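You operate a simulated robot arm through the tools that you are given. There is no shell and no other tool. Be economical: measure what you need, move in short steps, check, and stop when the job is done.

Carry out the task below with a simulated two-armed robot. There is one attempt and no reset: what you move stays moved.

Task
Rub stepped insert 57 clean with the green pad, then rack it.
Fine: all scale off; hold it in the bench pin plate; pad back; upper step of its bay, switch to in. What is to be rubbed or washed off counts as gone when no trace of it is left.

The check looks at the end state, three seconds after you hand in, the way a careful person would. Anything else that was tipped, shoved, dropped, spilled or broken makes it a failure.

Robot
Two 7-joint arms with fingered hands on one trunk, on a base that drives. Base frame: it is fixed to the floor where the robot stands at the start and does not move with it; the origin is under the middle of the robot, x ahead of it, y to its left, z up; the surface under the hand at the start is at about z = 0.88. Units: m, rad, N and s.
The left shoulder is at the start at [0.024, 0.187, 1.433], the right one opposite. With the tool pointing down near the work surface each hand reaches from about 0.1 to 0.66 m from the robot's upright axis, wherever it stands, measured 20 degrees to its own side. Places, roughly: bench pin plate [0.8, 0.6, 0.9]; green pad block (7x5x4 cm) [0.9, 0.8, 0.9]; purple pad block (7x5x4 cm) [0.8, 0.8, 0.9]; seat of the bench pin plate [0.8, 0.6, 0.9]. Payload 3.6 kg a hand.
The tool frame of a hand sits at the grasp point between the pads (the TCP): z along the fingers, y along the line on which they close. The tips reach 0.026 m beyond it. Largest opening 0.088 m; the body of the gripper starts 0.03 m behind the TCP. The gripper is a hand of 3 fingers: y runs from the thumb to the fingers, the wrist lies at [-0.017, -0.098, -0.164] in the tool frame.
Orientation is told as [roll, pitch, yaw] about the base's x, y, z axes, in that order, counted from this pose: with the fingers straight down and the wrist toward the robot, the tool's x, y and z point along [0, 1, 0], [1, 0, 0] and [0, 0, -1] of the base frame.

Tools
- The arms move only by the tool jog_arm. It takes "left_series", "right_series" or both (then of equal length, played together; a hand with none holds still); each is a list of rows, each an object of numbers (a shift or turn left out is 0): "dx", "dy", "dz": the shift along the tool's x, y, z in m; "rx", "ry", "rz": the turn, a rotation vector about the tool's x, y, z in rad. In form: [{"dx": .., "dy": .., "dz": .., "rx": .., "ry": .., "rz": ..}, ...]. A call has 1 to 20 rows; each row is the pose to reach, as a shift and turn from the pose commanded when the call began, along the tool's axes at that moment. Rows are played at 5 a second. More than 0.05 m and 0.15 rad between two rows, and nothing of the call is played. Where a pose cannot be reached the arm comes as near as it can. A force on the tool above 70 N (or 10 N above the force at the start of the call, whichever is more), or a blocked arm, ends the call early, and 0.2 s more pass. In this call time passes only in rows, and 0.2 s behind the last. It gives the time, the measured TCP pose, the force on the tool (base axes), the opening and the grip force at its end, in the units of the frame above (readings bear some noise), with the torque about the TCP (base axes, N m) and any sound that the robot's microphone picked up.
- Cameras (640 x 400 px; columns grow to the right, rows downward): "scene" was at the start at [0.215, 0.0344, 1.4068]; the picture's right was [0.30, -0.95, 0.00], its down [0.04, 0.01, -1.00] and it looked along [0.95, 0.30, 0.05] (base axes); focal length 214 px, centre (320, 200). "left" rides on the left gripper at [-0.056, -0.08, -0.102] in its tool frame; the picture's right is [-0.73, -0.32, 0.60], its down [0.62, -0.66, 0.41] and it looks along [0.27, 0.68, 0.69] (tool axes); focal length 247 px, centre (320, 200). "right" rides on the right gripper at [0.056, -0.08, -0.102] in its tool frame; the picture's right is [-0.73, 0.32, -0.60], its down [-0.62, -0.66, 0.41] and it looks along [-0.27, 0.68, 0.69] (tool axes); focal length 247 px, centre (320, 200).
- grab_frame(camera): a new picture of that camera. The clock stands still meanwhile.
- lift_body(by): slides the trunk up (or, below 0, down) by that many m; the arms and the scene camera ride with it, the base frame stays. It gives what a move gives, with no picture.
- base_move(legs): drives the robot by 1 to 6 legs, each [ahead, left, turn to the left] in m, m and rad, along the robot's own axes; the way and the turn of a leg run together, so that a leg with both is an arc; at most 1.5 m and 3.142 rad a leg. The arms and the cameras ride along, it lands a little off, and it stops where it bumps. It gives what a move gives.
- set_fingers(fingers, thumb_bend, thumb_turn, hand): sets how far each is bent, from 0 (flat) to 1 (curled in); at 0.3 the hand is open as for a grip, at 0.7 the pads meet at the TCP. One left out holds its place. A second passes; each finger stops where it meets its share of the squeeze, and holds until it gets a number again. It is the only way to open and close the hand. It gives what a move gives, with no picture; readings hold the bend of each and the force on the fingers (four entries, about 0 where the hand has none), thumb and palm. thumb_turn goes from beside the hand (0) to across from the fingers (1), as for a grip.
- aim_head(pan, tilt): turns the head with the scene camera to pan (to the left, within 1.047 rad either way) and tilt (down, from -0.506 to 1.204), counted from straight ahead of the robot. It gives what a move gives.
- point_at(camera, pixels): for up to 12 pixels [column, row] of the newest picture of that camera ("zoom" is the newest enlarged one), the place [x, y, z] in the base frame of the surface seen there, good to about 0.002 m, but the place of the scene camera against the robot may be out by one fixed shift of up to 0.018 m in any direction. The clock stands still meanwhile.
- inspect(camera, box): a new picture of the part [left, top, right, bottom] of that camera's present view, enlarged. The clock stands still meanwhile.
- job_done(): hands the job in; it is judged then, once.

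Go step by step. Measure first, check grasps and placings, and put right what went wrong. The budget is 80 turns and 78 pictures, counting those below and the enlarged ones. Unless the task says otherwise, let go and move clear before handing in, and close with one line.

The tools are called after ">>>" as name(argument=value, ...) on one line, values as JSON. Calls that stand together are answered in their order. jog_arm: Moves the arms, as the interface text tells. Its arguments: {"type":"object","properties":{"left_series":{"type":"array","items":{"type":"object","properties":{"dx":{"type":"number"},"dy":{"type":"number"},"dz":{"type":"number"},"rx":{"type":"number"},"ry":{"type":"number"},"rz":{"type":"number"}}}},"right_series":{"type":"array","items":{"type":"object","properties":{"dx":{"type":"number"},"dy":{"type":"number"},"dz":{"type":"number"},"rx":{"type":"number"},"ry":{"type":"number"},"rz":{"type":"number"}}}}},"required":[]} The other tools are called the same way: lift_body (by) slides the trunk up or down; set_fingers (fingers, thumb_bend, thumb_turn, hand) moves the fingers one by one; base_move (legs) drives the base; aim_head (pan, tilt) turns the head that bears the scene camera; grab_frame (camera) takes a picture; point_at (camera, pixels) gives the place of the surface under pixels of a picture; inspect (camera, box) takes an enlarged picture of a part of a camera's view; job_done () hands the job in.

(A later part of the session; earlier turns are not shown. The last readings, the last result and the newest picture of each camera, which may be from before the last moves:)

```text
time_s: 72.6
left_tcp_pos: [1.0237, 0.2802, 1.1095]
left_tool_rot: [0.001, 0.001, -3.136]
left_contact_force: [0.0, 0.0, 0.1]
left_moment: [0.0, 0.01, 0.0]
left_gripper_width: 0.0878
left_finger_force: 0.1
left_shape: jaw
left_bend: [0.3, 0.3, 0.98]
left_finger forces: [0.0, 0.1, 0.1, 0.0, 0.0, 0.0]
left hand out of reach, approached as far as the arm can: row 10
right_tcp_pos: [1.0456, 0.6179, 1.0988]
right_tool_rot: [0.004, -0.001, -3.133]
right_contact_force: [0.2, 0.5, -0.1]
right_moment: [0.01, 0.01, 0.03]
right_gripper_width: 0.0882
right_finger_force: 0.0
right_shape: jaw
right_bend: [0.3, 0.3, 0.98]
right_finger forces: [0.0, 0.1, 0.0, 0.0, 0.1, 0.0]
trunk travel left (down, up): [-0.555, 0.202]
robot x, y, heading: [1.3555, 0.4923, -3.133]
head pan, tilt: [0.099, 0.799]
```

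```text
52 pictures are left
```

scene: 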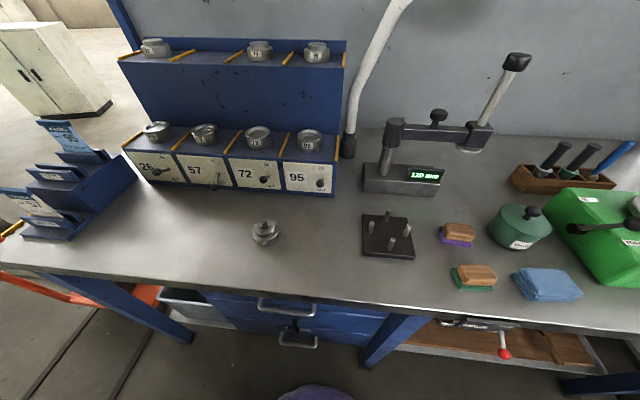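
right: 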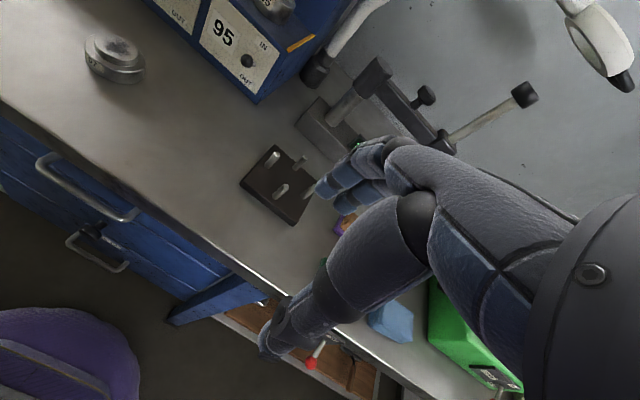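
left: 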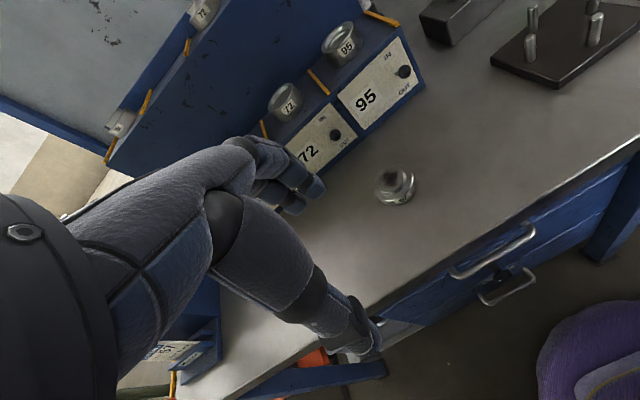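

Both hands hover near the work. I'll zoom on plate and insert and measure pins and edges.

>>> inspect(camera="left", box=[480, 0, 640, 100])

>>> point_at(camera="left", pixels=[[533, 10], [530, 38], [597, 17], [594, 38], [491, 62], [557, 87], [636, 20], [537, 56], [551, 58]])

>>> inspect(camera="left", box=[350, 150, 446, 210])

>>> inspect(camera="right", box=[230, 130, 326, 230])

>>> point_at(camera="right", pixels=[[273, 155], [283, 185], [300, 163], [308, 188], [268, 166], [278, 197], [294, 168], [240, 183], [292, 225], [274, 147], [113, 55], [88, 70]])

```text
4.00 times, centred on (560, 50) of left
```

zoom: 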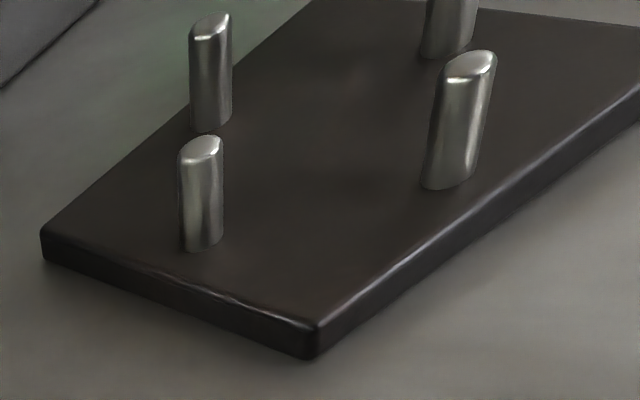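

```text
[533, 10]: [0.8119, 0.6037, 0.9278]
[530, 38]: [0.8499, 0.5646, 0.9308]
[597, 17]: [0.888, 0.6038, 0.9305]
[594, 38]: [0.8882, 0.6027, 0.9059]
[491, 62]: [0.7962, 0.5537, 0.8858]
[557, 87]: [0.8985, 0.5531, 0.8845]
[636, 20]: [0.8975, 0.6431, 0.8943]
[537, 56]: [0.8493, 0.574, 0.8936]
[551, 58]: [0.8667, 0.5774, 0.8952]
```

```text
6.67 times, centred on (398, 180) of left
```

zoom: 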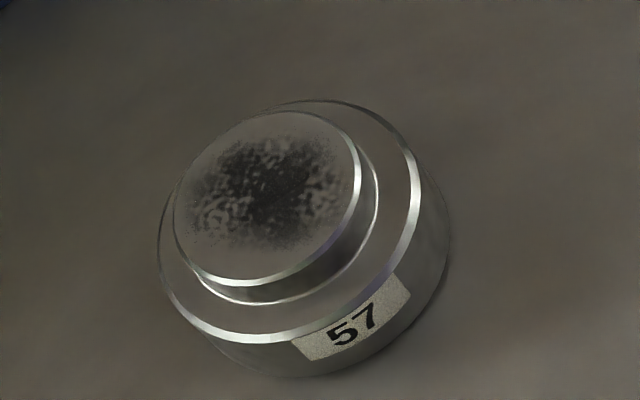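

```text
4.00 times, centred on (278, 180) of right
```

zoom: 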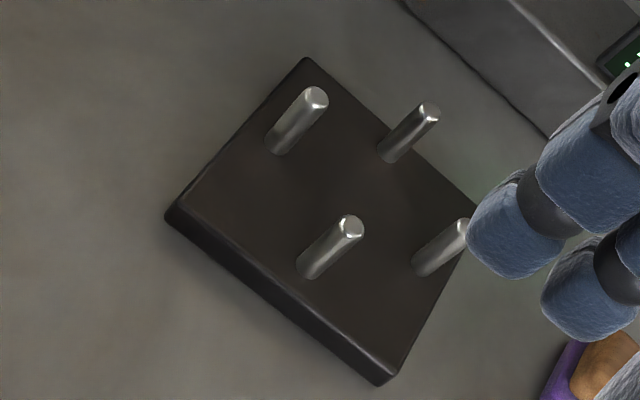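

```text
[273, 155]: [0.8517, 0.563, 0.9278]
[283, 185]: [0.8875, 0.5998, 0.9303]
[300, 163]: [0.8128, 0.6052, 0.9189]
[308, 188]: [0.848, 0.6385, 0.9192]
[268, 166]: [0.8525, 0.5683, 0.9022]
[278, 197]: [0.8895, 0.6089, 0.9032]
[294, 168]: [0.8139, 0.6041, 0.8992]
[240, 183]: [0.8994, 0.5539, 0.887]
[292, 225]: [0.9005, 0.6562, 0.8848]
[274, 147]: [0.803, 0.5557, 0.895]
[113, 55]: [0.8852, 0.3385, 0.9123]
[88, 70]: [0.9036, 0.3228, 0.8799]
```

Pins stand at radius 38 mm around (0.850,0.603), tops z≈0.931, plate top 0.895; insert disc ≈66 mm, so it must be gripped diagonally between pins. I'll pin down the insert's centre from the left camera and check the gripper view of green pad from the scene.

>>> point_at(camera="left", pixels=[[390, 179], [376, 182], [402, 175], [388, 168], [390, 190], [375, 194], [410, 173], [412, 180]])

>>> point_at(camera="scene", pixels=[[264, 226], [476, 274], [472, 288], [386, 222], [458, 232], [459, 287], [494, 284], [486, 268], [520, 242], [455, 270], [547, 283]])

>>> inspect(camera="scene", box=[420, 200, 620, 320])

```text
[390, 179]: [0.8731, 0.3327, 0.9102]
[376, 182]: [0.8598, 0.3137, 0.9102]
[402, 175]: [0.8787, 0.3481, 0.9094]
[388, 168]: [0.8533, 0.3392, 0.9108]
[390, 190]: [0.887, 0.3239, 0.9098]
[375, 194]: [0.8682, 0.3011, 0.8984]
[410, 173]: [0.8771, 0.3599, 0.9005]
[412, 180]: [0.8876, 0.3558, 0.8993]
```

```text
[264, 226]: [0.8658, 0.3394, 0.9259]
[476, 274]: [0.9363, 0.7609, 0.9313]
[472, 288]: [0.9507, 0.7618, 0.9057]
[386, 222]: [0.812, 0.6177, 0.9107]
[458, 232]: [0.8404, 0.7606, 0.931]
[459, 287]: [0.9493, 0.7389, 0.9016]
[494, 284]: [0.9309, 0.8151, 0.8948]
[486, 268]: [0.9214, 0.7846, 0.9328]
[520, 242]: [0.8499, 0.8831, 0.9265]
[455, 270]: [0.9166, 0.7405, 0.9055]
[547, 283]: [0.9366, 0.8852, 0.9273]
```

```text
3.20 times, centred on (520, 260) of scene
```

zoom: 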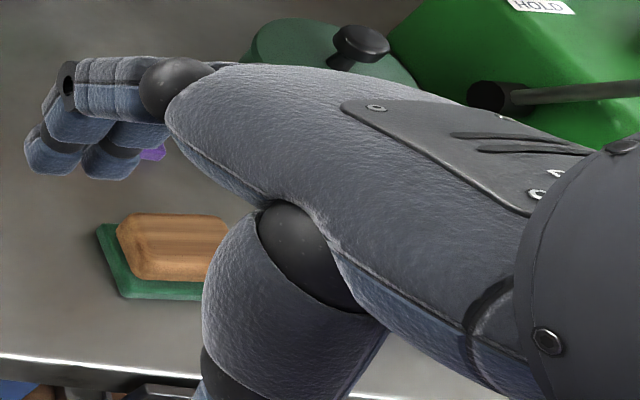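

Insert centre is (0.871,0.331). I'll bring the left hand above it, turned 45° so that it can later pass between the pins.

>>> jog_arm(left_series=[{"dx": -0.009, "dy": 0.026, "dz": 0.015, "rz": 0.131}, {"dx": -0.017, "dy": 0.051, "dz": 0.03, "rz": 0.262}, {"dx": -0.026, "dy": 0.077, "dz": 0.045, "rz": 0.393}, {"dx": -0.034, "dy": 0.102, "dz": 0.06, "rz": 0.524}, {"dx": -0.043, "dy": 0.128, "dz": 0.075, "rz": 0.655}, {"dx": -0.051, "dy": 0.153, "dz": 0.09, "rz": 0.785}])

>>> grab_frame(camera="left")

>>> inspect(camera="scene", box=[180, 150, 380, 300])

```text
time_s: 74.0
left_tcp_pos: [0.9086, 0.2868, 1.0947]
left_tool_rot: [0.0, 0.0, 2.362]
left_contact_force: [-0.9, 0.6, 0.1]
left_moment: [0.01, 0.0, -0.01]
left_gripper_width: 0.0879
left_finger_force: 0.0
left_shape: jaw
left_bend: [0.3, 0.3, 0.98]
left_finger forces: [0.1, 0.0, 0.0, 0.0, 0.1, 0.0]
left hand out of reach, approached as far as the arm can: row 1, 2, 3, 4, 5, 6
right_tcp_pos: [1.0456, 0.615, 1.0996]
right_tool_rot: [0.002, 0.002, -3.132]
right_contact_force: [0.3, 0.6, -0.1]
right_moment: [0.03, 0.0, -0.03]
right_gripper_width: 0.0877
right_finger_force: 0.0
right_shape: jaw
right_bend: [0.3, 0.3, 0.98]
right_finger forces: [0.0, 0.1, 0.0, 0.1, 0.0, 0.0]
trunk travel left (down, up): [-0.555, 0.202]
robot x, y, heading: [1.356, 0.4974, -3.136]
head pan, tilt: [0.099, 0.799]
```

```text
47 pictures are left
```

left: 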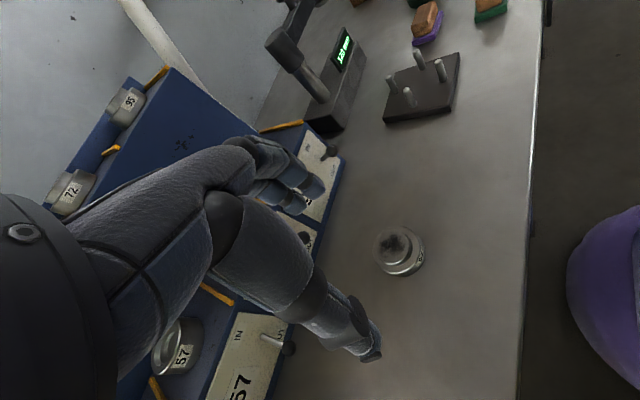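

```text
2.67 times, centred on (280, 225) of scene
```

zoom: 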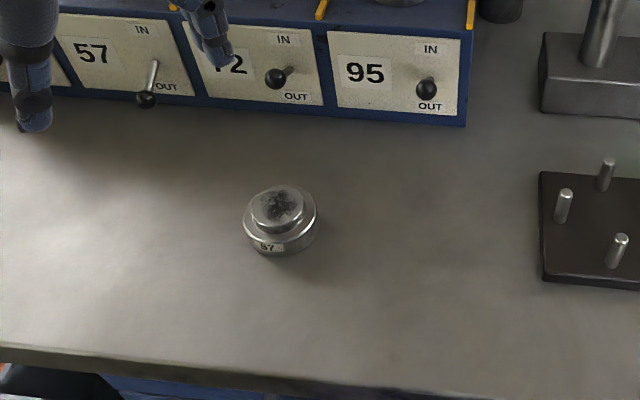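

The arm stopped short of row targets (folded start). I'll try commanding from here to above the insert directly.

>>> jog_arm(left_series=[{"dx": -0.002, "dy": 0.029, "dz": 0.02}, {"dx": -0.004, "dy": 0.058, "dz": 0.05}, {"dx": -0.005, "dy": 0.058, "dz": 0.075}])

```text
time_s: 74.8
left_tcp_pos: [0.904, 0.2917, 1.1]
left_tool_rot: [0.003, -0.001, 2.367]
left_contact_force: [-0.3, -0.1, 0.2]
left_moment: [-0.02, 0.0, 0.02]
left_gripper_width: 0.0879
left_finger_force: 0.0
left_shape: jaw
left_bend: [0.3, 0.3, 0.98]
left_finger forces: [0.0, 0.0, 0.0, 0.0, 0.1, 0.0]
left hand out of reach, approached as far as the arm can: row 1, 2, 3
right_tcp_pos: [1.0453, 0.6149, 1.0984]
right_tool_rot: [-0.002, 0.0, -3.133]
right_contact_force: [0.1, 0.5, -0.4]
right_moment: [0.0, -0.03, 0.01]
right_gripper_width: 0.0876
right_finger_force: 0.1
right_shape: jaw
right_bend: [0.3, 0.3, 0.98]
right_finger forces: [0.0, 0.0, 0.1, 0.0, 0.1, 0.0]
trunk travel left (down, up): [-0.555, 0.202]
robot x, y, heading: [1.3555, 0.4969, -3.134]
head pan, tilt: [0.099, 0.799]
```

Yaw of 45° inward seems to hit a joint limit; I'll unwind half the turn and see whether the hand can go down.

>>> jog_arm(left_series=[{"dx": 0.0, "dy": 0.0, "dz": 0.0, "rz": -0.14}, {"rz": -0.28}, {"rz": -0.42}, {"dx": 0.0, "dy": 0.02, "dz": 0.02, "rz": -0.5}, {"dx": -0.01, "dy": 0.04, "dz": 0.05, "rz": -0.5}, {"dx": -0.015, "dy": 0.05, "dz": 0.075, "rz": -0.5}])

```text
time_s: 76.2
left_tcp_pos: [0.9042, 0.2828, 1.1052]
left_tool_rot: [0.0, -0.001, 2.866]
left_contact_force: [0.3, -0.3, -0.7]
left_moment: [-0.01, 0.04, -0.03]
left_gripper_width: 0.0881
left_finger_force: 0.0
left_shape: jaw
left_bend: [0.3, 0.3, 0.98]
left_finger forces: [0.1, 0.0, 0.0, 0.0, 0.0, 0.0]
left hand out of reach, approached as far as the arm can: row 3, 4, 5, 6
right_tcp_pos: [1.0457, 0.6152, 1.0993]
right_tool_rot: [0.0, 0.0, -3.133]
right_contact_force: [-0.4, 0.3, 0.2]
right_moment: [-0.01, 0.01, 0.0]
right_gripper_width: 0.0879
right_finger_force: 0.1
right_shape: jaw
right_bend: [0.3, 0.3, 0.98]
right_finger forces: [0.0, 0.1, 0.1, 0.0, 0.0, 0.0]
trunk travel left (down, up): [-0.555, 0.202]
robot x, y, heading: [1.3562, 0.4944, -3.14]
head pan, tilt: [0.099, 0.799]
```

The left hand won't go below z≈1.10 at this trunk height. I'll lower the trunk 0.12 m instead, which brings the hands down together over free space.

>>> lift_body(by=-0.12)

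>>> jog_arm(left_series=[{"dx": -0.01, "dy": 0.02, "dz": 0.0}, {"dx": -0.02, "dy": 0.03, "dz": 0.0}])

>>> grab_frame(camera="scene")

```text
time_s: 77.7
left_tcp_pos: [0.9054, 0.2825, 0.9851]
left_tool_rot: [-0.001, -0.001, 2.862]
left_contact_force: [0.2, 0.0, 0.1]
left_moment: [0.03, 0.02, 0.0]
left_gripper_width: 0.0877
left_finger_force: 0.1
left_shape: jaw
left_bend: [0.3, 0.3, 0.98]
left_finger forces: [0.1, 0.0, 0.0, 0.0, 0.1, 0.0]
right_tcp_pos: [1.046, 0.6145, 0.9807]
right_tool_rot: [0.001, 0.0, -3.134]
right_contact_force: [0.9, 0.0, -0.4]
right_moment: [0.02, -0.02, -0.01]
right_gripper_width: 0.0876
right_finger_force: 0.1
right_shape: jaw
right_bend: [0.3, 0.3, 0.98]
right_finger forces: [0.0, 0.0, 0.0, 0.0, 0.1, 0.1]
trunk travel left (down, up): [-0.435, 0.322]
robot x, y, heading: [1.3613, 0.4947, -3.129]
head pan, tilt: [0.099, 0.799]
```

```text
time_s: 78.3
left_tcp_pos: [0.8851, 0.3033, 0.9925]
left_tool_rot: [0.0, -0.002, 2.866]
left_contact_force: [0.6, -0.3, 0.2]
left_moment: [0.01, 0.02, 0.02]
left_gripper_width: 0.0878
left_finger_force: 0.0
left_shape: jaw
left_bend: [0.3, 0.3, 0.98]
left_finger forces: [0.0, 0.0, 0.0, 0.0, 0.0, 0.0]
left hand out of reach, approached as far as the arm can: row 2
right_tcp_pos: [1.0448, 0.6145, 0.9805]
right_tool_rot: [0.001, -0.001, -3.133]
right_contact_force: [0.2, 0.5, 0.2]
right_moment: [0.0, -0.02, 0.0]
right_gripper_width: 0.0878
right_finger_force: 0.0
right_shape: jaw
right_bend: [0.3, 0.3, 0.98]
right_finger forces: [0.0, 0.0, 0.0, 0.0, 0.0, 0.0]
trunk travel left (down, up): [-0.435, 0.322]
robot x, y, heading: [1.3587, 0.496, -3.135]
head pan, tilt: [0.099, 0.799]
```

```text
45 pictures are left
```

scene: 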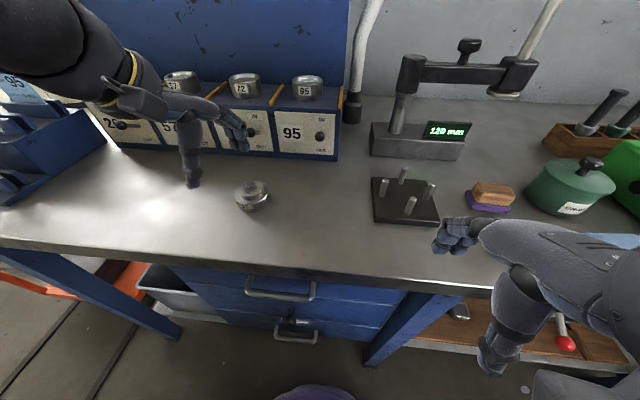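

Left arm can't come further inward (y>0.30) in its configuration, but the right arm is well placed near the robot's midline, so I'll do the work with the right hand. First I raise the left hand out of the way.

>>> jog_arm(left_series=[{"dx": 0.01, "dz": -0.04}, {"dx": 0.03, "dz": -0.08, "rz": -0.09}, {"dx": 0.05, "dy": -0.02, "dz": -0.12, "rz": -0.18}, {"dx": 0.07, "dy": -0.03, "dz": -0.16, "rz": -0.27}, {"dx": 0.09, "dy": -0.04, "dz": -0.2, "rz": -0.27}, {"dx": 0.11, "dy": -0.05, "dz": -0.24, "rz": -0.27}, {"dx": 0.13, "dy": -0.06, "dz": -0.28, "rz": -0.27}], right_series=[{"dy": 0.02, "dz": -0.04}, {"dy": 0.04, "dz": -0.08}, {"dy": 0.06, "dz": -0.12}, {"dy": 0.08, "dz": -0.12}, {"dy": 0.1, "dz": -0.12}, {"dy": 0.1, "dz": -0.12}, {"dy": 0.1, "dz": -0.12}])

>>> base_move(legs=[[0, 0.13, 0]])

>>> grab_frame(camera="right")

```text
time_s: 79.9
left_tcp_pos: [0.9075, 0.1619, 1.2743]
left_tool_rot: [-0.002, 0.0, 3.135]
left_contact_force: [0.0, 0.3, 0.4]
left_moment: [0.01, -0.01, 0.01]
left_gripper_width: 0.0877
left_finger_force: 0.2
left_shape: jaw
left_bend: [0.3, 0.3, 0.98]
left_finger forces: [0.0, 0.0, 0.0, 0.0, 0.0, 0.0]
right_tcp_pos: [0.9454, 0.614, 1.101]
right_tool_rot: [0.0, 0.0, -3.133]
right_contact_force: [0.8, 0.4, 0.0]
right_moment: [0.0, 0.01, 0.01]
right_gripper_width: 0.0876
right_finger_force: 0.0
right_shape: jaw
right_bend: [0.3, 0.3, 0.98]
right_finger forces: [0.0, 0.0, 0.0, 0.0, 0.0, 0.1]
trunk travel left (down, up): [-0.435, 0.322]
robot x, y, heading: [1.3562, 0.4957, -3.135]
head pan, tilt: [0.099, 0.799]
```

```text
time_s: 81.2
left_tcp_pos: [0.9075, 0.0311, 1.2733]
left_tool_rot: [-0.003, 0.0, 3.136]
left_contact_force: [0.1, -0.3, -0.8]
left_moment: [0.03, 0.0, -0.01]
left_gripper_width: 0.088
left_finger_force: 0.1
left_shape: jaw
left_bend: [0.3, 0.3, 0.98]
left_finger forces: [0.1, 0.0, 0.1, 0.0, 0.1, 0.0]
right_tcp_pos: [0.9475, 0.4824, 1.101]
right_tool_rot: [-0.001, -0.001, -3.132]
right_contact_force: [-0.3, -0.9, 0.4]
right_moment: [0.03, -0.02, -0.04]
right_gripper_width: 0.0876
right_finger_force: 0.1
right_shape: jaw
right_bend: [0.3, 0.3, 0.98]
right_finger forces: [0.0, 0.0, 0.1, 0.0, 0.1, 0.0]
trunk travel left (down, up): [-0.435, 0.322]
robot x, y, heading: [1.3559, 0.365, -3.134]
head pan, tilt: [0.099, 0.799]
```

```text
44 pictures are left
```

right: 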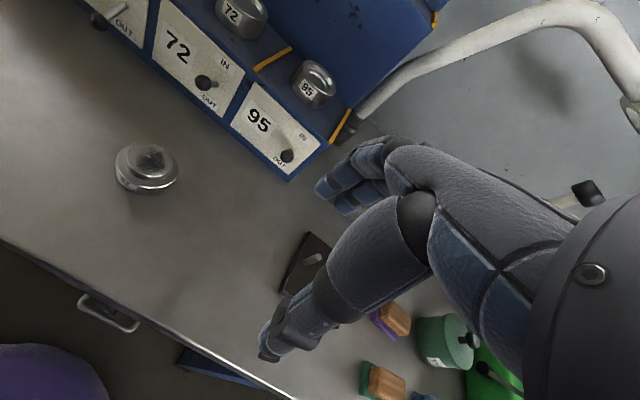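

I'll re-measure the insert in this right view around (147,165).

>>> inspect(camera="right", box=[100, 130, 196, 200])

>>> point_at(camera="zoom", pixels=[[340, 150], [240, 150], [430, 150], [330, 100], [340, 220], [130, 150], [500, 220], [300, 290], [360, 70]])

```text
5.71 times, centred on (148, 165) of right
```

zoom: 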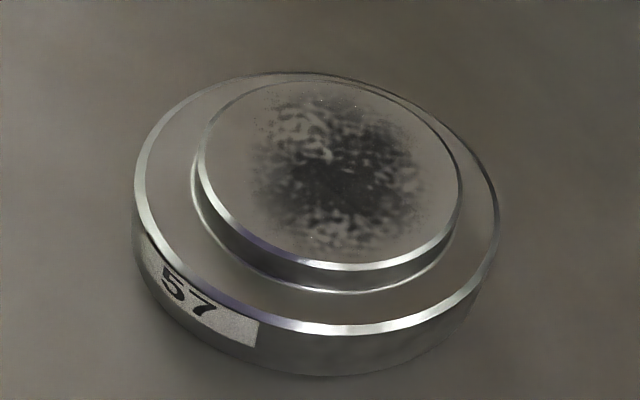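

```text
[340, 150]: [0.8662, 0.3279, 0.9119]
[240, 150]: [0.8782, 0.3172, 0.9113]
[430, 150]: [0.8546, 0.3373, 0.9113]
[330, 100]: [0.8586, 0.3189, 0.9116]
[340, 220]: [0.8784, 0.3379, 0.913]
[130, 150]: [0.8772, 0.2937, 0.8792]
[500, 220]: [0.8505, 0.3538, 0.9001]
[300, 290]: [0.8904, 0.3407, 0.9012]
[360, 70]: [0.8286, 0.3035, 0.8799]
```

Insert centre is (0.871,0.330). Moving the right hand above it with a −45° turn.

>>> jog_arm(right_series=[{"dx": 0.025, "dy": 0.013, "dz": 0.0, "rz": -0.131}, {"dx": 0.05, "dy": 0.026, "dz": 0.01, "rz": -0.262}, {"dx": 0.076, "dy": 0.038, "dz": 0.02, "rz": -0.393}, {"dx": 0.101, "dy": 0.051, "dz": 0.05, "rz": -0.524}, {"dx": 0.126, "dy": 0.064, "dz": 0.08, "rz": -0.655}, {"dx": 0.151, "dy": 0.0765, "dz": 0.1, "rz": -0.785}])

>>> grab_frame(camera="right")

>>> grab_frame(camera="scene")

```text
time_s: 82.6
left_tcp_pos: [0.9079, 0.0321, 1.2722]
left_tool_rot: [-0.002, 0.0, 3.135]
left_contact_force: [0.6, -1.0, 0.8]
left_moment: [0.03, 0.0, 0.01]
left_gripper_width: 0.0877
left_finger_force: 0.0
left_shape: jaw
left_bend: [0.3, 0.3, 0.98]
left_finger forces: [0.1, 0.0, 0.0, 0.1, 0.0, 0.1]
right_tcp_pos: [0.8717, 0.3317, 1.0007]
right_tool_rot: [0.0, 0.0, -2.345]
right_contact_force: [0.0, -0.3, 0.2]
right_moment: [0.01, 0.02, 0.02]
right_gripper_width: 0.0877
right_finger_force: 0.0
right_shape: jaw
right_bend: [0.3, 0.3, 0.98]
right_finger forces: [0.0, 0.1, 0.1, 0.1, 0.1, 0.0]
trunk travel left (down, up): [-0.435, 0.322]
robot x, y, heading: [1.358, 0.3602, -3.136]
head pan, tilt: [0.099, 0.799]
```

```text
42 pictures are left
```

right: 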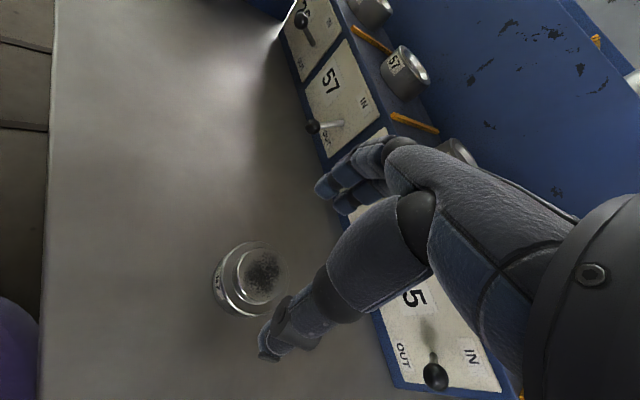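

```text
41 pictures are left
```

scene: 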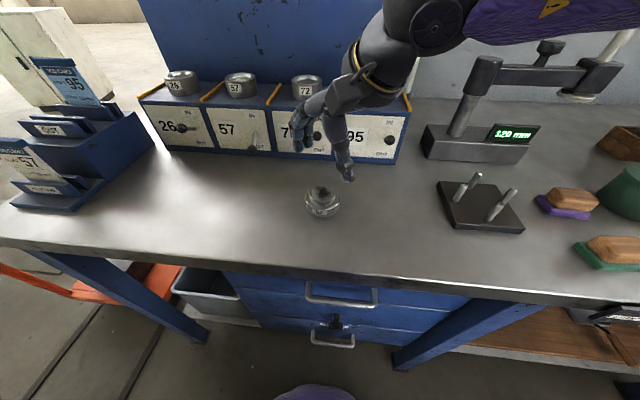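

Projection check puts the point 9 cm below the TCP at (260,274), matching the boss centre. Descending 0.088 m.

>>> jog_arm(right_series=[{"dz": 0.03}, {"dz": 0.055}, {"dz": 0.07}, {"dz": 0.08}, {"dz": 0.087}])

>>> grab_frame(camera="right")

```text
time_s: 83.8
left_tcp_pos: [0.9072, 0.0333, 1.2733]
left_tool_rot: [0.0, 0.001, 3.133]
left_contact_force: [-0.4, 0.1, -0.1]
left_moment: [0.02, -0.02, 0.0]
left_gripper_width: 0.0879
left_finger_force: 0.0
left_shape: jaw
left_bend: [0.3, 0.3, 0.98]
left_finger forces: [0.0, 0.1, 0.0, 0.0, 0.1, 0.0]
right_tcp_pos: [0.873, 0.3326, 0.9139]
right_tool_rot: [0.0, 0.0, -2.347]
right_contact_force: [-0.7, 0.1, -0.1]
right_moment: [-0.02, -0.03, 0.02]
right_gripper_width: 0.0877
right_finger_force: 0.2
right_shape: jaw
right_bend: [0.3, 0.3, 0.98]
right_finger forces: [0.1, 0.0, 0.1, 0.0, 0.1, 0.0]
trunk travel left (down, up): [-0.435, 0.322]
robot x, y, heading: [1.3572, 0.3648, -3.136]
head pan, tilt: [0.099, 0.799]
```

```text
40 pictures are left
```

right: 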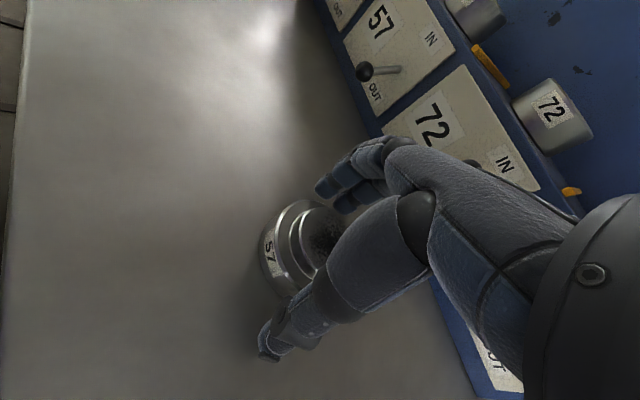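

Fingers straddle the disc at (300,250). Closing fingers and thumb symmetrically.

>>> set_fingers(hand="right", fingers=0.5, thumb_bend=0.5)

>>> jog_arm(right_series=[{"dz": -0.03}, {"dz": -0.07}])

>>> grab_frame(camera="right")

```text
time_s: 84.8
left_tcp_pos: [0.9078, 0.0332, 1.2721]
left_tool_rot: [0.002, 0.0, 3.135]
left_contact_force: [-0.3, 0.6, 0.2]
left_moment: [0.01, -0.03, -0.01]
left_gripper_width: 0.088
left_finger_force: 0.1
left_shape: jaw
left_bend: [0.3, 0.3, 0.98]
left_finger forces: [0.0, 0.0, 0.0, 0.1, 0.1, 0.0]
right_tcp_pos: [0.8721, 0.3335, 0.9143]
right_tool_rot: [0.0, 0.002, -2.348]
right_contact_force: [-1.7, -1.2, 0.8]
right_moment: [-0.07, 0.1, 0.03]
right_gripper_width: 0.0575
right_finger_force: 6.1
right_shape: fingers
right_bend: [0.45, 0.45, 0.97]
right_finger forces: [1.9, 5.3, 0.0, 0.0, 5.2, 0.0]
trunk travel left (down, up): [-0.435, 0.322]
robot x, y, heading: [1.3566, 0.3651, -3.138]
head pan, tilt: [0.099, 0.799]
```

```text
time_s: 85.4
left_tcp_pos: [0.9057, 0.0339, 1.273]
left_tool_rot: [0.0, 0.0, 3.136]
left_contact_force: [0.4, -0.3, -0.1]
left_moment: [-0.01, -0.04, -0.01]
left_gripper_width: 0.0878
left_finger_force: 0.0
left_shape: jaw
left_bend: [0.3, 0.3, 0.98]
left_finger forces: [0.1, 0.0, 0.0, 0.0, 0.1, 0.1]
right_tcp_pos: [0.8728, 0.3329, 0.9835]
right_tool_rot: [-0.001, 0.002, -2.347]
right_contact_force: [0.6, -0.5, -6.8]
right_moment: [-0.02, -0.03, 0.02]
right_gripper_width: 0.057
right_finger_force: 6.2
right_shape: fingers
right_bend: [0.46, 0.45, 0.97]
right_finger forces: [1.6, 4.3, 0.1, 0.0, 5.5, 0.0]
trunk travel left (down, up): [-0.435, 0.322]
robot x, y, heading: [1.3565, 0.3658, -3.134]
head pan, tilt: [0.099, 0.799]
```

```text
39 pictures are left
```

right: 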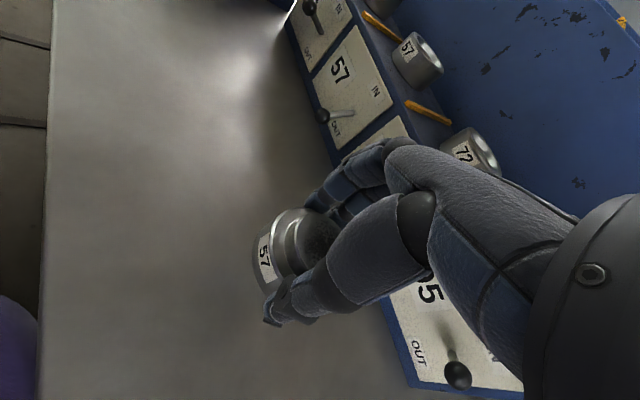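

The insert is lifted (6.8 N load). I'll check its place and tilt in the hand before carrying it.

>>> inspect(camera="right", box=[230, 190, 350, 340])

>>> point_at(camera="right", pixels=[[318, 225], [325, 235], [308, 250], [312, 215], [312, 240], [285, 225], [276, 240], [300, 212], [280, 258], [258, 225], [330, 228]])

```text
2.67 times, centred on (290, 265) of right
```

zoom: 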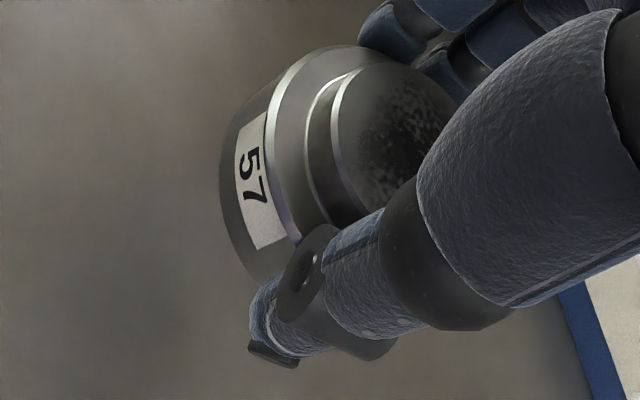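

```text
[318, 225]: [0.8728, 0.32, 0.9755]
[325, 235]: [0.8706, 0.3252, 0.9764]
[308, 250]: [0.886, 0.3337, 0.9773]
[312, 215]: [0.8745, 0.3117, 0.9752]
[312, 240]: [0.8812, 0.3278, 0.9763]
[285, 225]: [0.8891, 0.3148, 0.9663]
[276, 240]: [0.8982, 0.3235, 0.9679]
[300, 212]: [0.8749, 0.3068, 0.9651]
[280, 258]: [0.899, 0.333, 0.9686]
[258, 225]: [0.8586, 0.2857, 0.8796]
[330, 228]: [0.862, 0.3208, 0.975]
```

Boss top is level (z≈0.976) in the hand. I'll tighten the grip and fit the disc rim to get the insert's centre relative to the TCP.

>>> set_fingers(hand="right", fingers=0.6, thumb_bend=0.6)

>>> inspect(camera="right", box=[240, 190, 340, 290])

>>> point_at(camera="zoom", pixels=[[248, 185], [265, 130], [300, 75], [350, 40], [255, 240], [270, 285], [340, 180], [350, 130], [385, 80], [345, 220], [400, 150]])

```text
time_s: 86.4
left_tcp_pos: [0.9072, 0.0333, 1.2726]
left_tool_rot: [-0.001, -0.001, 3.134]
left_contact_force: [-0.1, 0.3, 0.5]
left_moment: [-0.01, 0.01, 0.01]
left_gripper_width: 0.0879
left_finger_force: 0.1
left_shape: jaw
left_bend: [0.3, 0.3, 0.98]
left_finger forces: [0.1, 0.0, 0.1, 0.0, 0.0, 0.0]
right_tcp_pos: [0.8716, 0.3322, 0.9841]
right_tool_rot: [0.0, 0.0, -2.349]
right_contact_force: [0.4, 0.2, -6.6]
right_moment: [-0.02, 0.04, -0.01]
right_gripper_width: 0.0554
right_finger_force: 13.7
right_shape: fingers
right_bend: [0.51, 0.45, 0.96]
right_finger forces: [5.7, 8.7, 0.0, 0.0, 13.9, 0.0]
trunk travel left (down, up): [-0.435, 0.322]
robot x, y, heading: [1.3564, 0.3679, -3.132]
head pan, tilt: [0.099, 0.799]
```

```text
4.00 times, centred on (290, 240) of right
```

zoom: 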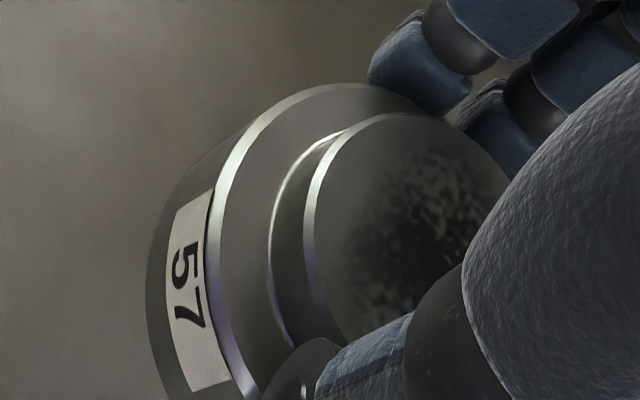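

```text
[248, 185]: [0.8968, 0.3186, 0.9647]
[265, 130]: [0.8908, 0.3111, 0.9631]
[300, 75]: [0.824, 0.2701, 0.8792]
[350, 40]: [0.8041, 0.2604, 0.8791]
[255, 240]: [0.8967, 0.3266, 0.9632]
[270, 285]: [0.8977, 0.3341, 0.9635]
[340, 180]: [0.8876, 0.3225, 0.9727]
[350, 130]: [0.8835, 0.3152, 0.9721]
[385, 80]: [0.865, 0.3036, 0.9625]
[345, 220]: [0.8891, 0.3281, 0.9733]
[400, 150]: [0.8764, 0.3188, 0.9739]
```

>>> point_at(camera="zoom", pixels=[[218, 240], [230, 180], [265, 130], [310, 100], [350, 91], [230, 330], [312, 235], [320, 185], [345, 145], [390, 121], [330, 290], [435, 125]])

```text
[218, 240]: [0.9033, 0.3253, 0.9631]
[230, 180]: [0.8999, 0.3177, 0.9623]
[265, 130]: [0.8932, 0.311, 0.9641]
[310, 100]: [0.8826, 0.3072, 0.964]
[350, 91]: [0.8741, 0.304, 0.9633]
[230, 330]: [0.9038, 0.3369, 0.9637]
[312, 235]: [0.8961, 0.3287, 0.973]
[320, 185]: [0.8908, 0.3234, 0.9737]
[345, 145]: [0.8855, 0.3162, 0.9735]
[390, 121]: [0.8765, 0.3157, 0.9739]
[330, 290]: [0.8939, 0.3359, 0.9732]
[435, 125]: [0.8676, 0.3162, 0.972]
```

Insert centre sits ≈(+1,+2) mm from the TCP, bottom ≈41 mm below it. Before carrying it over, I check how close the height gauge stands to the plate.

>>> point_at(camera="scene", pixels=[[470, 155], [425, 140], [485, 95], [530, 78], [580, 95], [548, 50], [440, 185], [455, 230], [525, 228], [475, 178], [515, 190], [600, 60]])

```text
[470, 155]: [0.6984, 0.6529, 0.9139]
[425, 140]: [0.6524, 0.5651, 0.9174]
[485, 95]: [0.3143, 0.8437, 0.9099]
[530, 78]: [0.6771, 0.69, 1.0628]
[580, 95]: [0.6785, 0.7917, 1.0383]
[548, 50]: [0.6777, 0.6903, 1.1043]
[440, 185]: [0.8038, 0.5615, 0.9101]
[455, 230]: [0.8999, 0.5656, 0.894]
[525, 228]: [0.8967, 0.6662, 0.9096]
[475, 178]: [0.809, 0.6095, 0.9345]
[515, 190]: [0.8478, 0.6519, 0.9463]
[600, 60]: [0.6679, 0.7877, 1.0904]
```

Gauge is clear (x≤0.70). Carrying the insert above the plate centre at TCP z 1.03.

>>> jog_arm(right_series=[{"dz": -0.046}, {"dx": -0.0292, "dy": -0.0251, "dz": -0.046}, {"dx": -0.0584, "dy": -0.0501, "dz": -0.046}, {"dx": -0.0876, "dy": -0.0752, "dz": -0.046}, {"dx": -0.1169, "dy": -0.1003, "dz": -0.046}, {"dx": -0.1461, "dy": -0.1254, "dz": -0.046}, {"dx": -0.1753, "dy": -0.1504, "dz": -0.046}, {"dx": -0.2045, "dy": -0.1755, "dz": -0.046}, {"dx": -0.2045, "dy": -0.1755, "dz": -0.046}])

>>> grab_frame(camera="right")

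>>> grab_frame(camera="scene")

```text
time_s: 88.4
left_tcp_pos: [0.907, 0.0355, 1.2741]
left_tool_rot: [0.001, 0.001, 3.135]
left_contact_force: [1.0, 0.7, -0.8]
left_moment: [0.03, 0.01, 0.01]
left_gripper_width: 0.0878
left_finger_force: 0.1
left_shape: jaw
left_bend: [0.3, 0.3, 0.98]
left_finger forces: [0.0, 0.0, 0.0, 0.0, 0.1, 0.0]
right_tcp_pos: [0.8503, 0.5836, 1.0267]
right_tool_rot: [0.002, 0.0, -2.349]
right_contact_force: [0.6, 0.0, -7.1]
right_moment: [-0.03, 0.0, -0.01]
right_gripper_width: 0.0552
right_finger_force: 14.3
right_shape: fingers
right_bend: [0.52, 0.46, 0.96]
right_finger forces: [6.2, 8.5, 0.0, 0.0, 13.8, 0.1]
right hand out of reach, approached as far as the arm can: row 8, 9
trunk travel left (down, up): [-0.435, 0.322]
robot x, y, heading: [1.3615, 0.3659, -3.136]
head pan, tilt: [0.099, 0.799]
```

```text
36 pictures are left
```

right: 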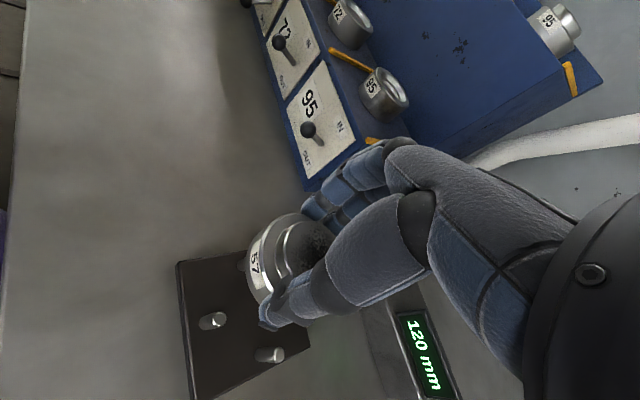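

```text
35 pictures are left
```

scene: 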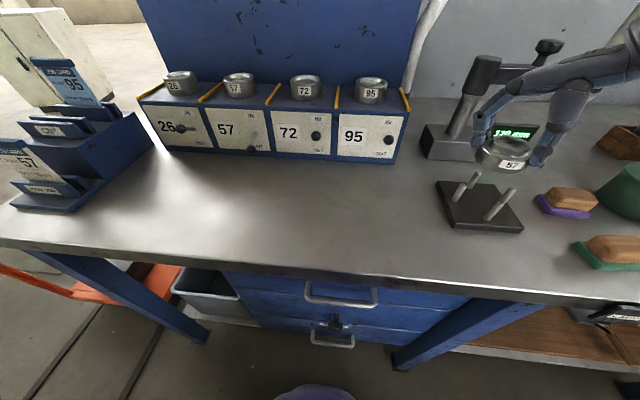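

The arm stops at y≈0.584 at this yaw, so I'll shift the base 0.15 m to the right (over free space at this height).

>>> base_move(legs=[[0, -0.15, 0]])

```text
time_s: 89.8
left_tcp_pos: [0.9063, 0.1848, 1.2722]
left_tool_rot: [0.001, 0.0, 3.136]
left_contact_force: [0.2, 0.2, 0.0]
left_moment: [-0.02, 0.0, -0.01]
left_gripper_width: 0.0877
left_finger_force: 0.2
left_shape: jaw
left_bend: [0.3, 0.3, 0.98]
left_finger forces: [0.0, 0.1, 0.0, 0.0, 0.0, 0.1]
right_tcp_pos: [0.8485, 0.7321, 1.0282]
right_tool_rot: [0.001, -0.003, -2.348]
right_contact_force: [-0.7, 0.4, -6.5]
right_moment: [-0.02, 0.01, -0.03]
right_gripper_width: 0.055
right_finger_force: 14.4
right_shape: fingers
right_bend: [0.52, 0.46, 0.96]
right_finger forces: [6.2, 8.4, 0.1, 0.0, 13.8, 0.1]
trunk travel left (down, up): [-0.435, 0.322]
robot x, y, heading: [1.3549, 0.5174, -3.135]
head pan, tilt: [0.099, 0.799]
```

Now move over the plate centre.

>>> jog_arm(right_series=[{"dx": 0.031, "dy": 0.031}, {"dx": 0.062, "dy": 0.062}, {"dx": 0.0921, "dy": 0.0932}, {"dx": 0.0921, "dy": 0.0932}])

>>> grab_frame(camera="right")

>>> point_at(camera="right", pixels=[[212, 322], [270, 355], [180, 262], [190, 400], [250, 260], [285, 222]])

```text
time_s: 90.8
left_tcp_pos: [0.9064, 0.1849, 1.2738]
left_tool_rot: [0.002, 0.002, 3.138]
left_contact_force: [-0.1, 0.0, 0.8]
left_moment: [-0.03, 0.03, 0.01]
left_gripper_width: 0.088
left_finger_force: 0.1
left_shape: jaw
left_bend: [0.3, 0.3, 0.98]
left_finger forces: [0.0, 0.0, 0.0, 0.0, 0.1, 0.1]
right_tcp_pos: [0.8488, 0.6038, 1.0278]
right_tool_rot: [0.001, -0.001, -2.349]
right_contact_force: [-0.4, -0.8, -6.4]
right_moment: [-0.04, 0.01, 0.02]
right_gripper_width: 0.0551
right_finger_force: 13.9
right_shape: fingers
right_bend: [0.52, 0.46, 0.96]
right_finger forces: [5.9, 8.3, 0.1, 0.1, 13.4, 0.0]
trunk travel left (down, up): [-0.435, 0.322]
robot x, y, heading: [1.3542, 0.5171, -3.132]
head pan, tilt: [0.099, 0.799]
```

```text
34 pictures are left
```

right: 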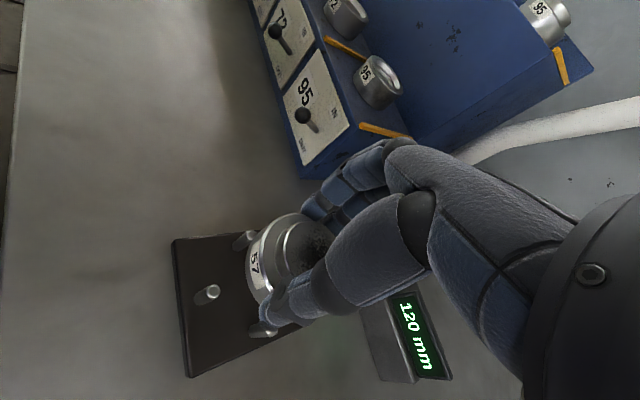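

```text
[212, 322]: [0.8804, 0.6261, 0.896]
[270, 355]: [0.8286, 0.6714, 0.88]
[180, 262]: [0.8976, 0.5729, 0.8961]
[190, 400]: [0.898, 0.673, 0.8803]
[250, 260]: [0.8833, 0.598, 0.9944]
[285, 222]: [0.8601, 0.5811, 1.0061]
```

Three pins are visible at (212,291), (248,238), (258,330); I'll measure their tops and plate corners plus the disc rim.

>>> inspect(camera="right", box=[160, 210, 320, 385])

>>> point_at(camera="right", pixels=[[213, 290], [250, 236], [257, 330], [175, 242], [190, 374], [199, 297], [267, 244], [262, 265], [280, 225], [296, 216], [258, 290]])

```text
2.29 times, centred on (240, 298) of right
```

zoom: 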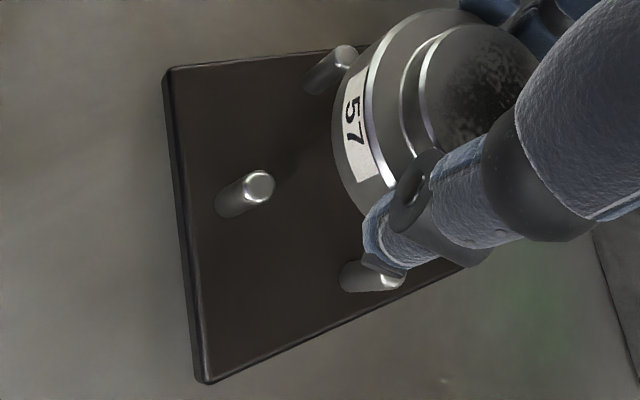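

```text
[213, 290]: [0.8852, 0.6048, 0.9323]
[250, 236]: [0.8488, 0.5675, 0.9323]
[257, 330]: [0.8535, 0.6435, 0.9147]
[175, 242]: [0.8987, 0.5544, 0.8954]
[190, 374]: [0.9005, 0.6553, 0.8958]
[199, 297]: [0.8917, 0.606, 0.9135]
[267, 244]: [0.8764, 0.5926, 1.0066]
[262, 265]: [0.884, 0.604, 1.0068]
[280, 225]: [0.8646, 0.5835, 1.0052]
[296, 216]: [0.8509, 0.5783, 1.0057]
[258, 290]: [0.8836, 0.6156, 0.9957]
```

Plate centre ≈(0.849,0.6045), insert ≈(0.851,0.6075). I'll correct by (−2,−3) mm and lower to just above the pin tops to compare.

>>> jog_arm(right_series=[{"dx": 0.0007, "dy": 0.0035, "dz": 0.025}, {"dx": 0.0007, "dy": 0.0035, "dz": 0.046}, {"dx": 0.0007, "dy": 0.0035, "dz": 0.046}])

>>> inspect(camera="right", box=[190, 180, 350, 345])

>>> inspect(camera="scene", box=[340, 140, 480, 250])

```text
time_s: 91.5
left_tcp_pos: [0.907, 0.1833, 1.272]
left_tool_rot: [-0.001, 0.0, 3.138]
left_contact_force: [-0.6, -0.1, -0.5]
left_moment: [-0.01, -0.05, -0.01]
left_gripper_width: 0.0876
left_finger_force: 0.1
left_shape: jaw
left_bend: [0.3, 0.3, 0.98]
left_finger forces: [0.1, 0.0, 0.1, 0.1, 0.1, 0.0]
right_tcp_pos: [0.8473, 0.5978, 0.9816]
right_tool_rot: [0.001, 0.001, -2.347]
right_contact_force: [-1.4, -0.2, -5.7]
right_moment: [-0.03, 0.02, -0.06]
right_gripper_width: 0.0549
right_finger_force: 14.1
right_shape: fingers
right_bend: [0.52, 0.46, 0.96]
right_finger forces: [6.0, 8.3, 0.0, 0.0, 13.3, 0.0]
trunk travel left (down, up): [-0.435, 0.322]
robot x, y, heading: [1.3548, 0.5158, -3.137]
head pan, tilt: [0.099, 0.799]
```

```text
2.42 times, centred on (270, 262) of right
```

zoom: 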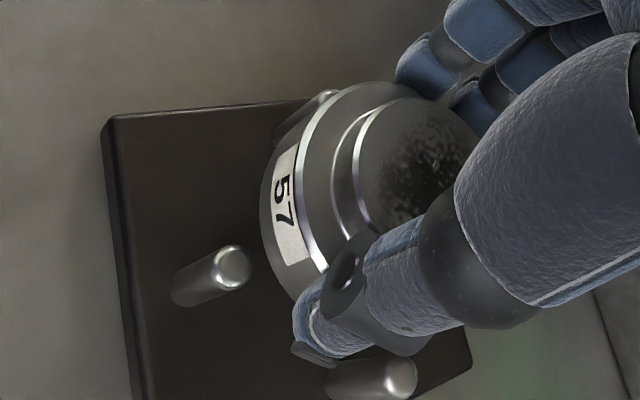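

```text
3.64 times, centred on (410, 195) of scene
```

zoom: 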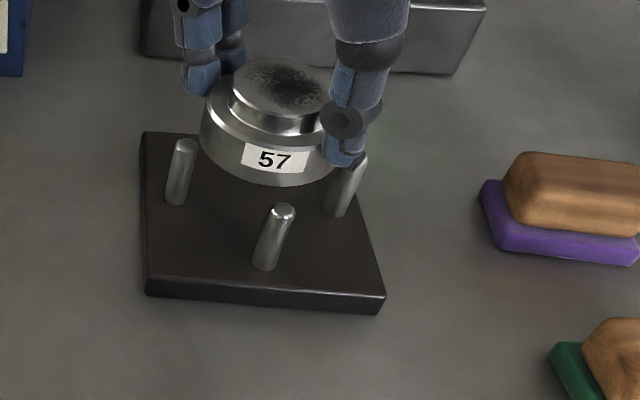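

Scene zoom shows disc and pin tops together; I'll measure both in the same view for a relative fit.

>>> point_at(camera="zoom", pixels=[[186, 144], [282, 208], [360, 160], [206, 112], [225, 132], [260, 142], [300, 144], [215, 90], [238, 95], [290, 112], [255, 65], [265, 110]])

>>> point_at(camera="right", pixels=[[234, 290], [300, 338], [265, 225], [266, 240], [264, 260], [273, 223], [284, 216], [296, 214], [288, 255], [293, 235], [225, 305]])

```text
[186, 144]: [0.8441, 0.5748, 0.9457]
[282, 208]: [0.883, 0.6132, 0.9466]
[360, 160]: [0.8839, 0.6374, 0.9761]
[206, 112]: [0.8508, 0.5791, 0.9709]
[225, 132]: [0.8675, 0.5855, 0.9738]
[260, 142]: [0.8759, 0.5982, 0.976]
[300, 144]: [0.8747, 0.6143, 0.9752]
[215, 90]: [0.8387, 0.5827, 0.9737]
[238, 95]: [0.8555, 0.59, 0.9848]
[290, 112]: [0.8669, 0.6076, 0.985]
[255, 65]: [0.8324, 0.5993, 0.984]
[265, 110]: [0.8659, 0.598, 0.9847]
```

```text
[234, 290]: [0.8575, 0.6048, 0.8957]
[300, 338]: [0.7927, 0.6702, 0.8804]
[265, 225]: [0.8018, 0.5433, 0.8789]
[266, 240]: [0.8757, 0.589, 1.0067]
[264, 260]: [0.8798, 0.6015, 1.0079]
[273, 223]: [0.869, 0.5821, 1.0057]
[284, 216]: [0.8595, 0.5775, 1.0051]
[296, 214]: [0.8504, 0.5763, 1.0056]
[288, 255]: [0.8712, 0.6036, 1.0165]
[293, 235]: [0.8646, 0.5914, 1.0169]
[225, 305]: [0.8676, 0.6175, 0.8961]
```

Both views agree the insert is ~3.7 mm short in +y of the plate centre. Correcting, then reading the pose.

>>> jog_arm(right_series=[{"dx": -0.0026, "dy": -0.0026}, {"dx": -0.0026, "dy": -0.0026}, {"dx": -0.0026, "dy": -0.0026}])

>>> inspect(camera="scene", box=[340, 140, 480, 250])

>>> point_at(camera="zoom", pixels=[[186, 144], [282, 208], [183, 143], [206, 112], [225, 132], [260, 142], [300, 144], [215, 95], [238, 95], [290, 112], [240, 138], [280, 145]])

```text
time_s: 92.3
left_tcp_pos: [0.9056, 0.183, 1.2717]
left_tool_rot: [-0.001, -0.001, 3.137]
left_contact_force: [-0.3, -0.6, -0.6]
left_moment: [0.02, 0.02, -0.01]
left_gripper_width: 0.0879
left_finger_force: 0.0
left_shape: jaw
left_bend: [0.3, 0.3, 0.98]
left_finger forces: [0.1, 0.1, 0.1, 0.1, 0.0, 0.1]
right_tcp_pos: [0.8471, 0.6024, 0.9809]
right_tool_rot: [0.003, -0.001, -2.349]
right_contact_force: [-0.5, -0.1, -6.1]
right_moment: [-0.06, 0.02, -0.03]
right_gripper_width: 0.0553
right_finger_force: 13.3
right_shape: fingers
right_bend: [0.52, 0.46, 0.96]
right_finger forces: [5.9, 8.3, 0.0, 0.0, 13.3, 0.0]
trunk travel left (down, up): [-0.435, 0.322]
robot x, y, heading: [1.3594, 0.5168, -3.131]
head pan, tilt: [0.099, 0.799]
```

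```text
3.64 times, centred on (410, 195) of scene
```

zoom: 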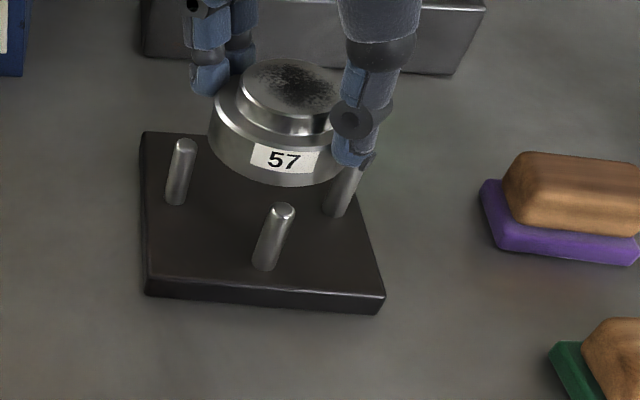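

```text
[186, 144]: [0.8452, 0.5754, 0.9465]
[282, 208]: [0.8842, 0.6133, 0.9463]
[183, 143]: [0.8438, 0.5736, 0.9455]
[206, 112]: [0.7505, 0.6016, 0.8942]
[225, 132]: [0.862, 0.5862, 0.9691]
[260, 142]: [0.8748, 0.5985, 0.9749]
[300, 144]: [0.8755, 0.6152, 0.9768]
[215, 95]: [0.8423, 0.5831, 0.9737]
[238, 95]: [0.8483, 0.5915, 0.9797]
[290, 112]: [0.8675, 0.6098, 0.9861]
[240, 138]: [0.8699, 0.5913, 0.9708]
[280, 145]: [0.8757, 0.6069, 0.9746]
```

Insert (0.844,0.6125) vs plate (0.845,0.613) in the scene frame: aligned within 1 mm. Lowering 15 mm to test entry between the pins.

>>> jog_arm(right_series=[{"dz": 0.006}, {"dz": 0.01}, {"dz": 0.015}])

```text
time_s: 93.2
left_tcp_pos: [0.9074, 0.1841, 1.2723]
left_tool_rot: [0.0, 0.0, 3.137]
left_contact_force: [-0.7, -0.1, -0.7]
left_moment: [0.01, -0.02, 0.0]
left_gripper_width: 0.0882
left_finger_force: 0.2
left_shape: jaw
left_bend: [0.3, 0.3, 0.98]
left_finger forces: [0.0, 0.0, 0.0, 0.0, 0.1, 0.0]
right_tcp_pos: [0.8457, 0.6025, 0.9693]
right_tool_rot: [0.0, -0.003, -2.349]
right_contact_force: [-2.3, 3.3, 4.5]
right_moment: [0.17, -0.28, 0.06]
right_gripper_width: 0.0556
right_finger_force: 15.3
right_shape: fingers
right_bend: [0.52, 0.46, 0.97]
right_finger forces: [4.0, 11.4, 0.0, 0.0, 15.4, 0.0]
trunk travel left (down, up): [-0.435, 0.322]
robot x, y, heading: [1.3556, 0.5179, -3.133]
head pan, tilt: [0.099, 0.799]
```

Contact at ~10 N; the moment places it toward the front and right pins, so the insert is a bit too far +x,+y. Back up 6 mm, shift (−1.5,−1) mm, retry.

>>> jog_arm(right_series=[{"dz": -0.006}, {"dx": -0.0004, "dy": 0.0018, "dz": -0.006}, {"dx": -0.0004, "dy": 0.0018, "dz": 0.0}, {"dx": -0.0004, "dy": 0.0018, "dz": 0.004}])

```text
time_s: 94.2
left_tcp_pos: [0.9069, 0.1834, 1.274]
left_tool_rot: [0.001, 0.001, 3.137]
left_contact_force: [0.3, 0.2, 0.5]
left_moment: [0.01, 0.01, -0.01]
left_gripper_width: 0.0877
left_finger_force: 0.0
left_shape: jaw
left_bend: [0.3, 0.3, 0.98]
left_finger forces: [0.1, 0.0, 0.1, 0.1, 0.0, 0.0]
right_tcp_pos: [0.8459, 0.6014, 0.9653]
right_tool_rot: [-0.002, -0.002, -2.347]
right_contact_force: [-0.7, 5.7, 2.1]
right_moment: [0.16, -0.03, 0.05]
right_gripper_width: 0.0418
right_finger_force: 7.1
right_shape: fingers
right_bend: [0.57, 0.5, 0.99]
right_finger forces: [5.0, 0.4, 0.1, 0.0, 8.7, 0.0]
trunk travel left (down, up): [-0.435, 0.322]
robot x, y, heading: [1.3558, 0.5148, -3.133]
head pan, tilt: [0.099, 0.799]
```

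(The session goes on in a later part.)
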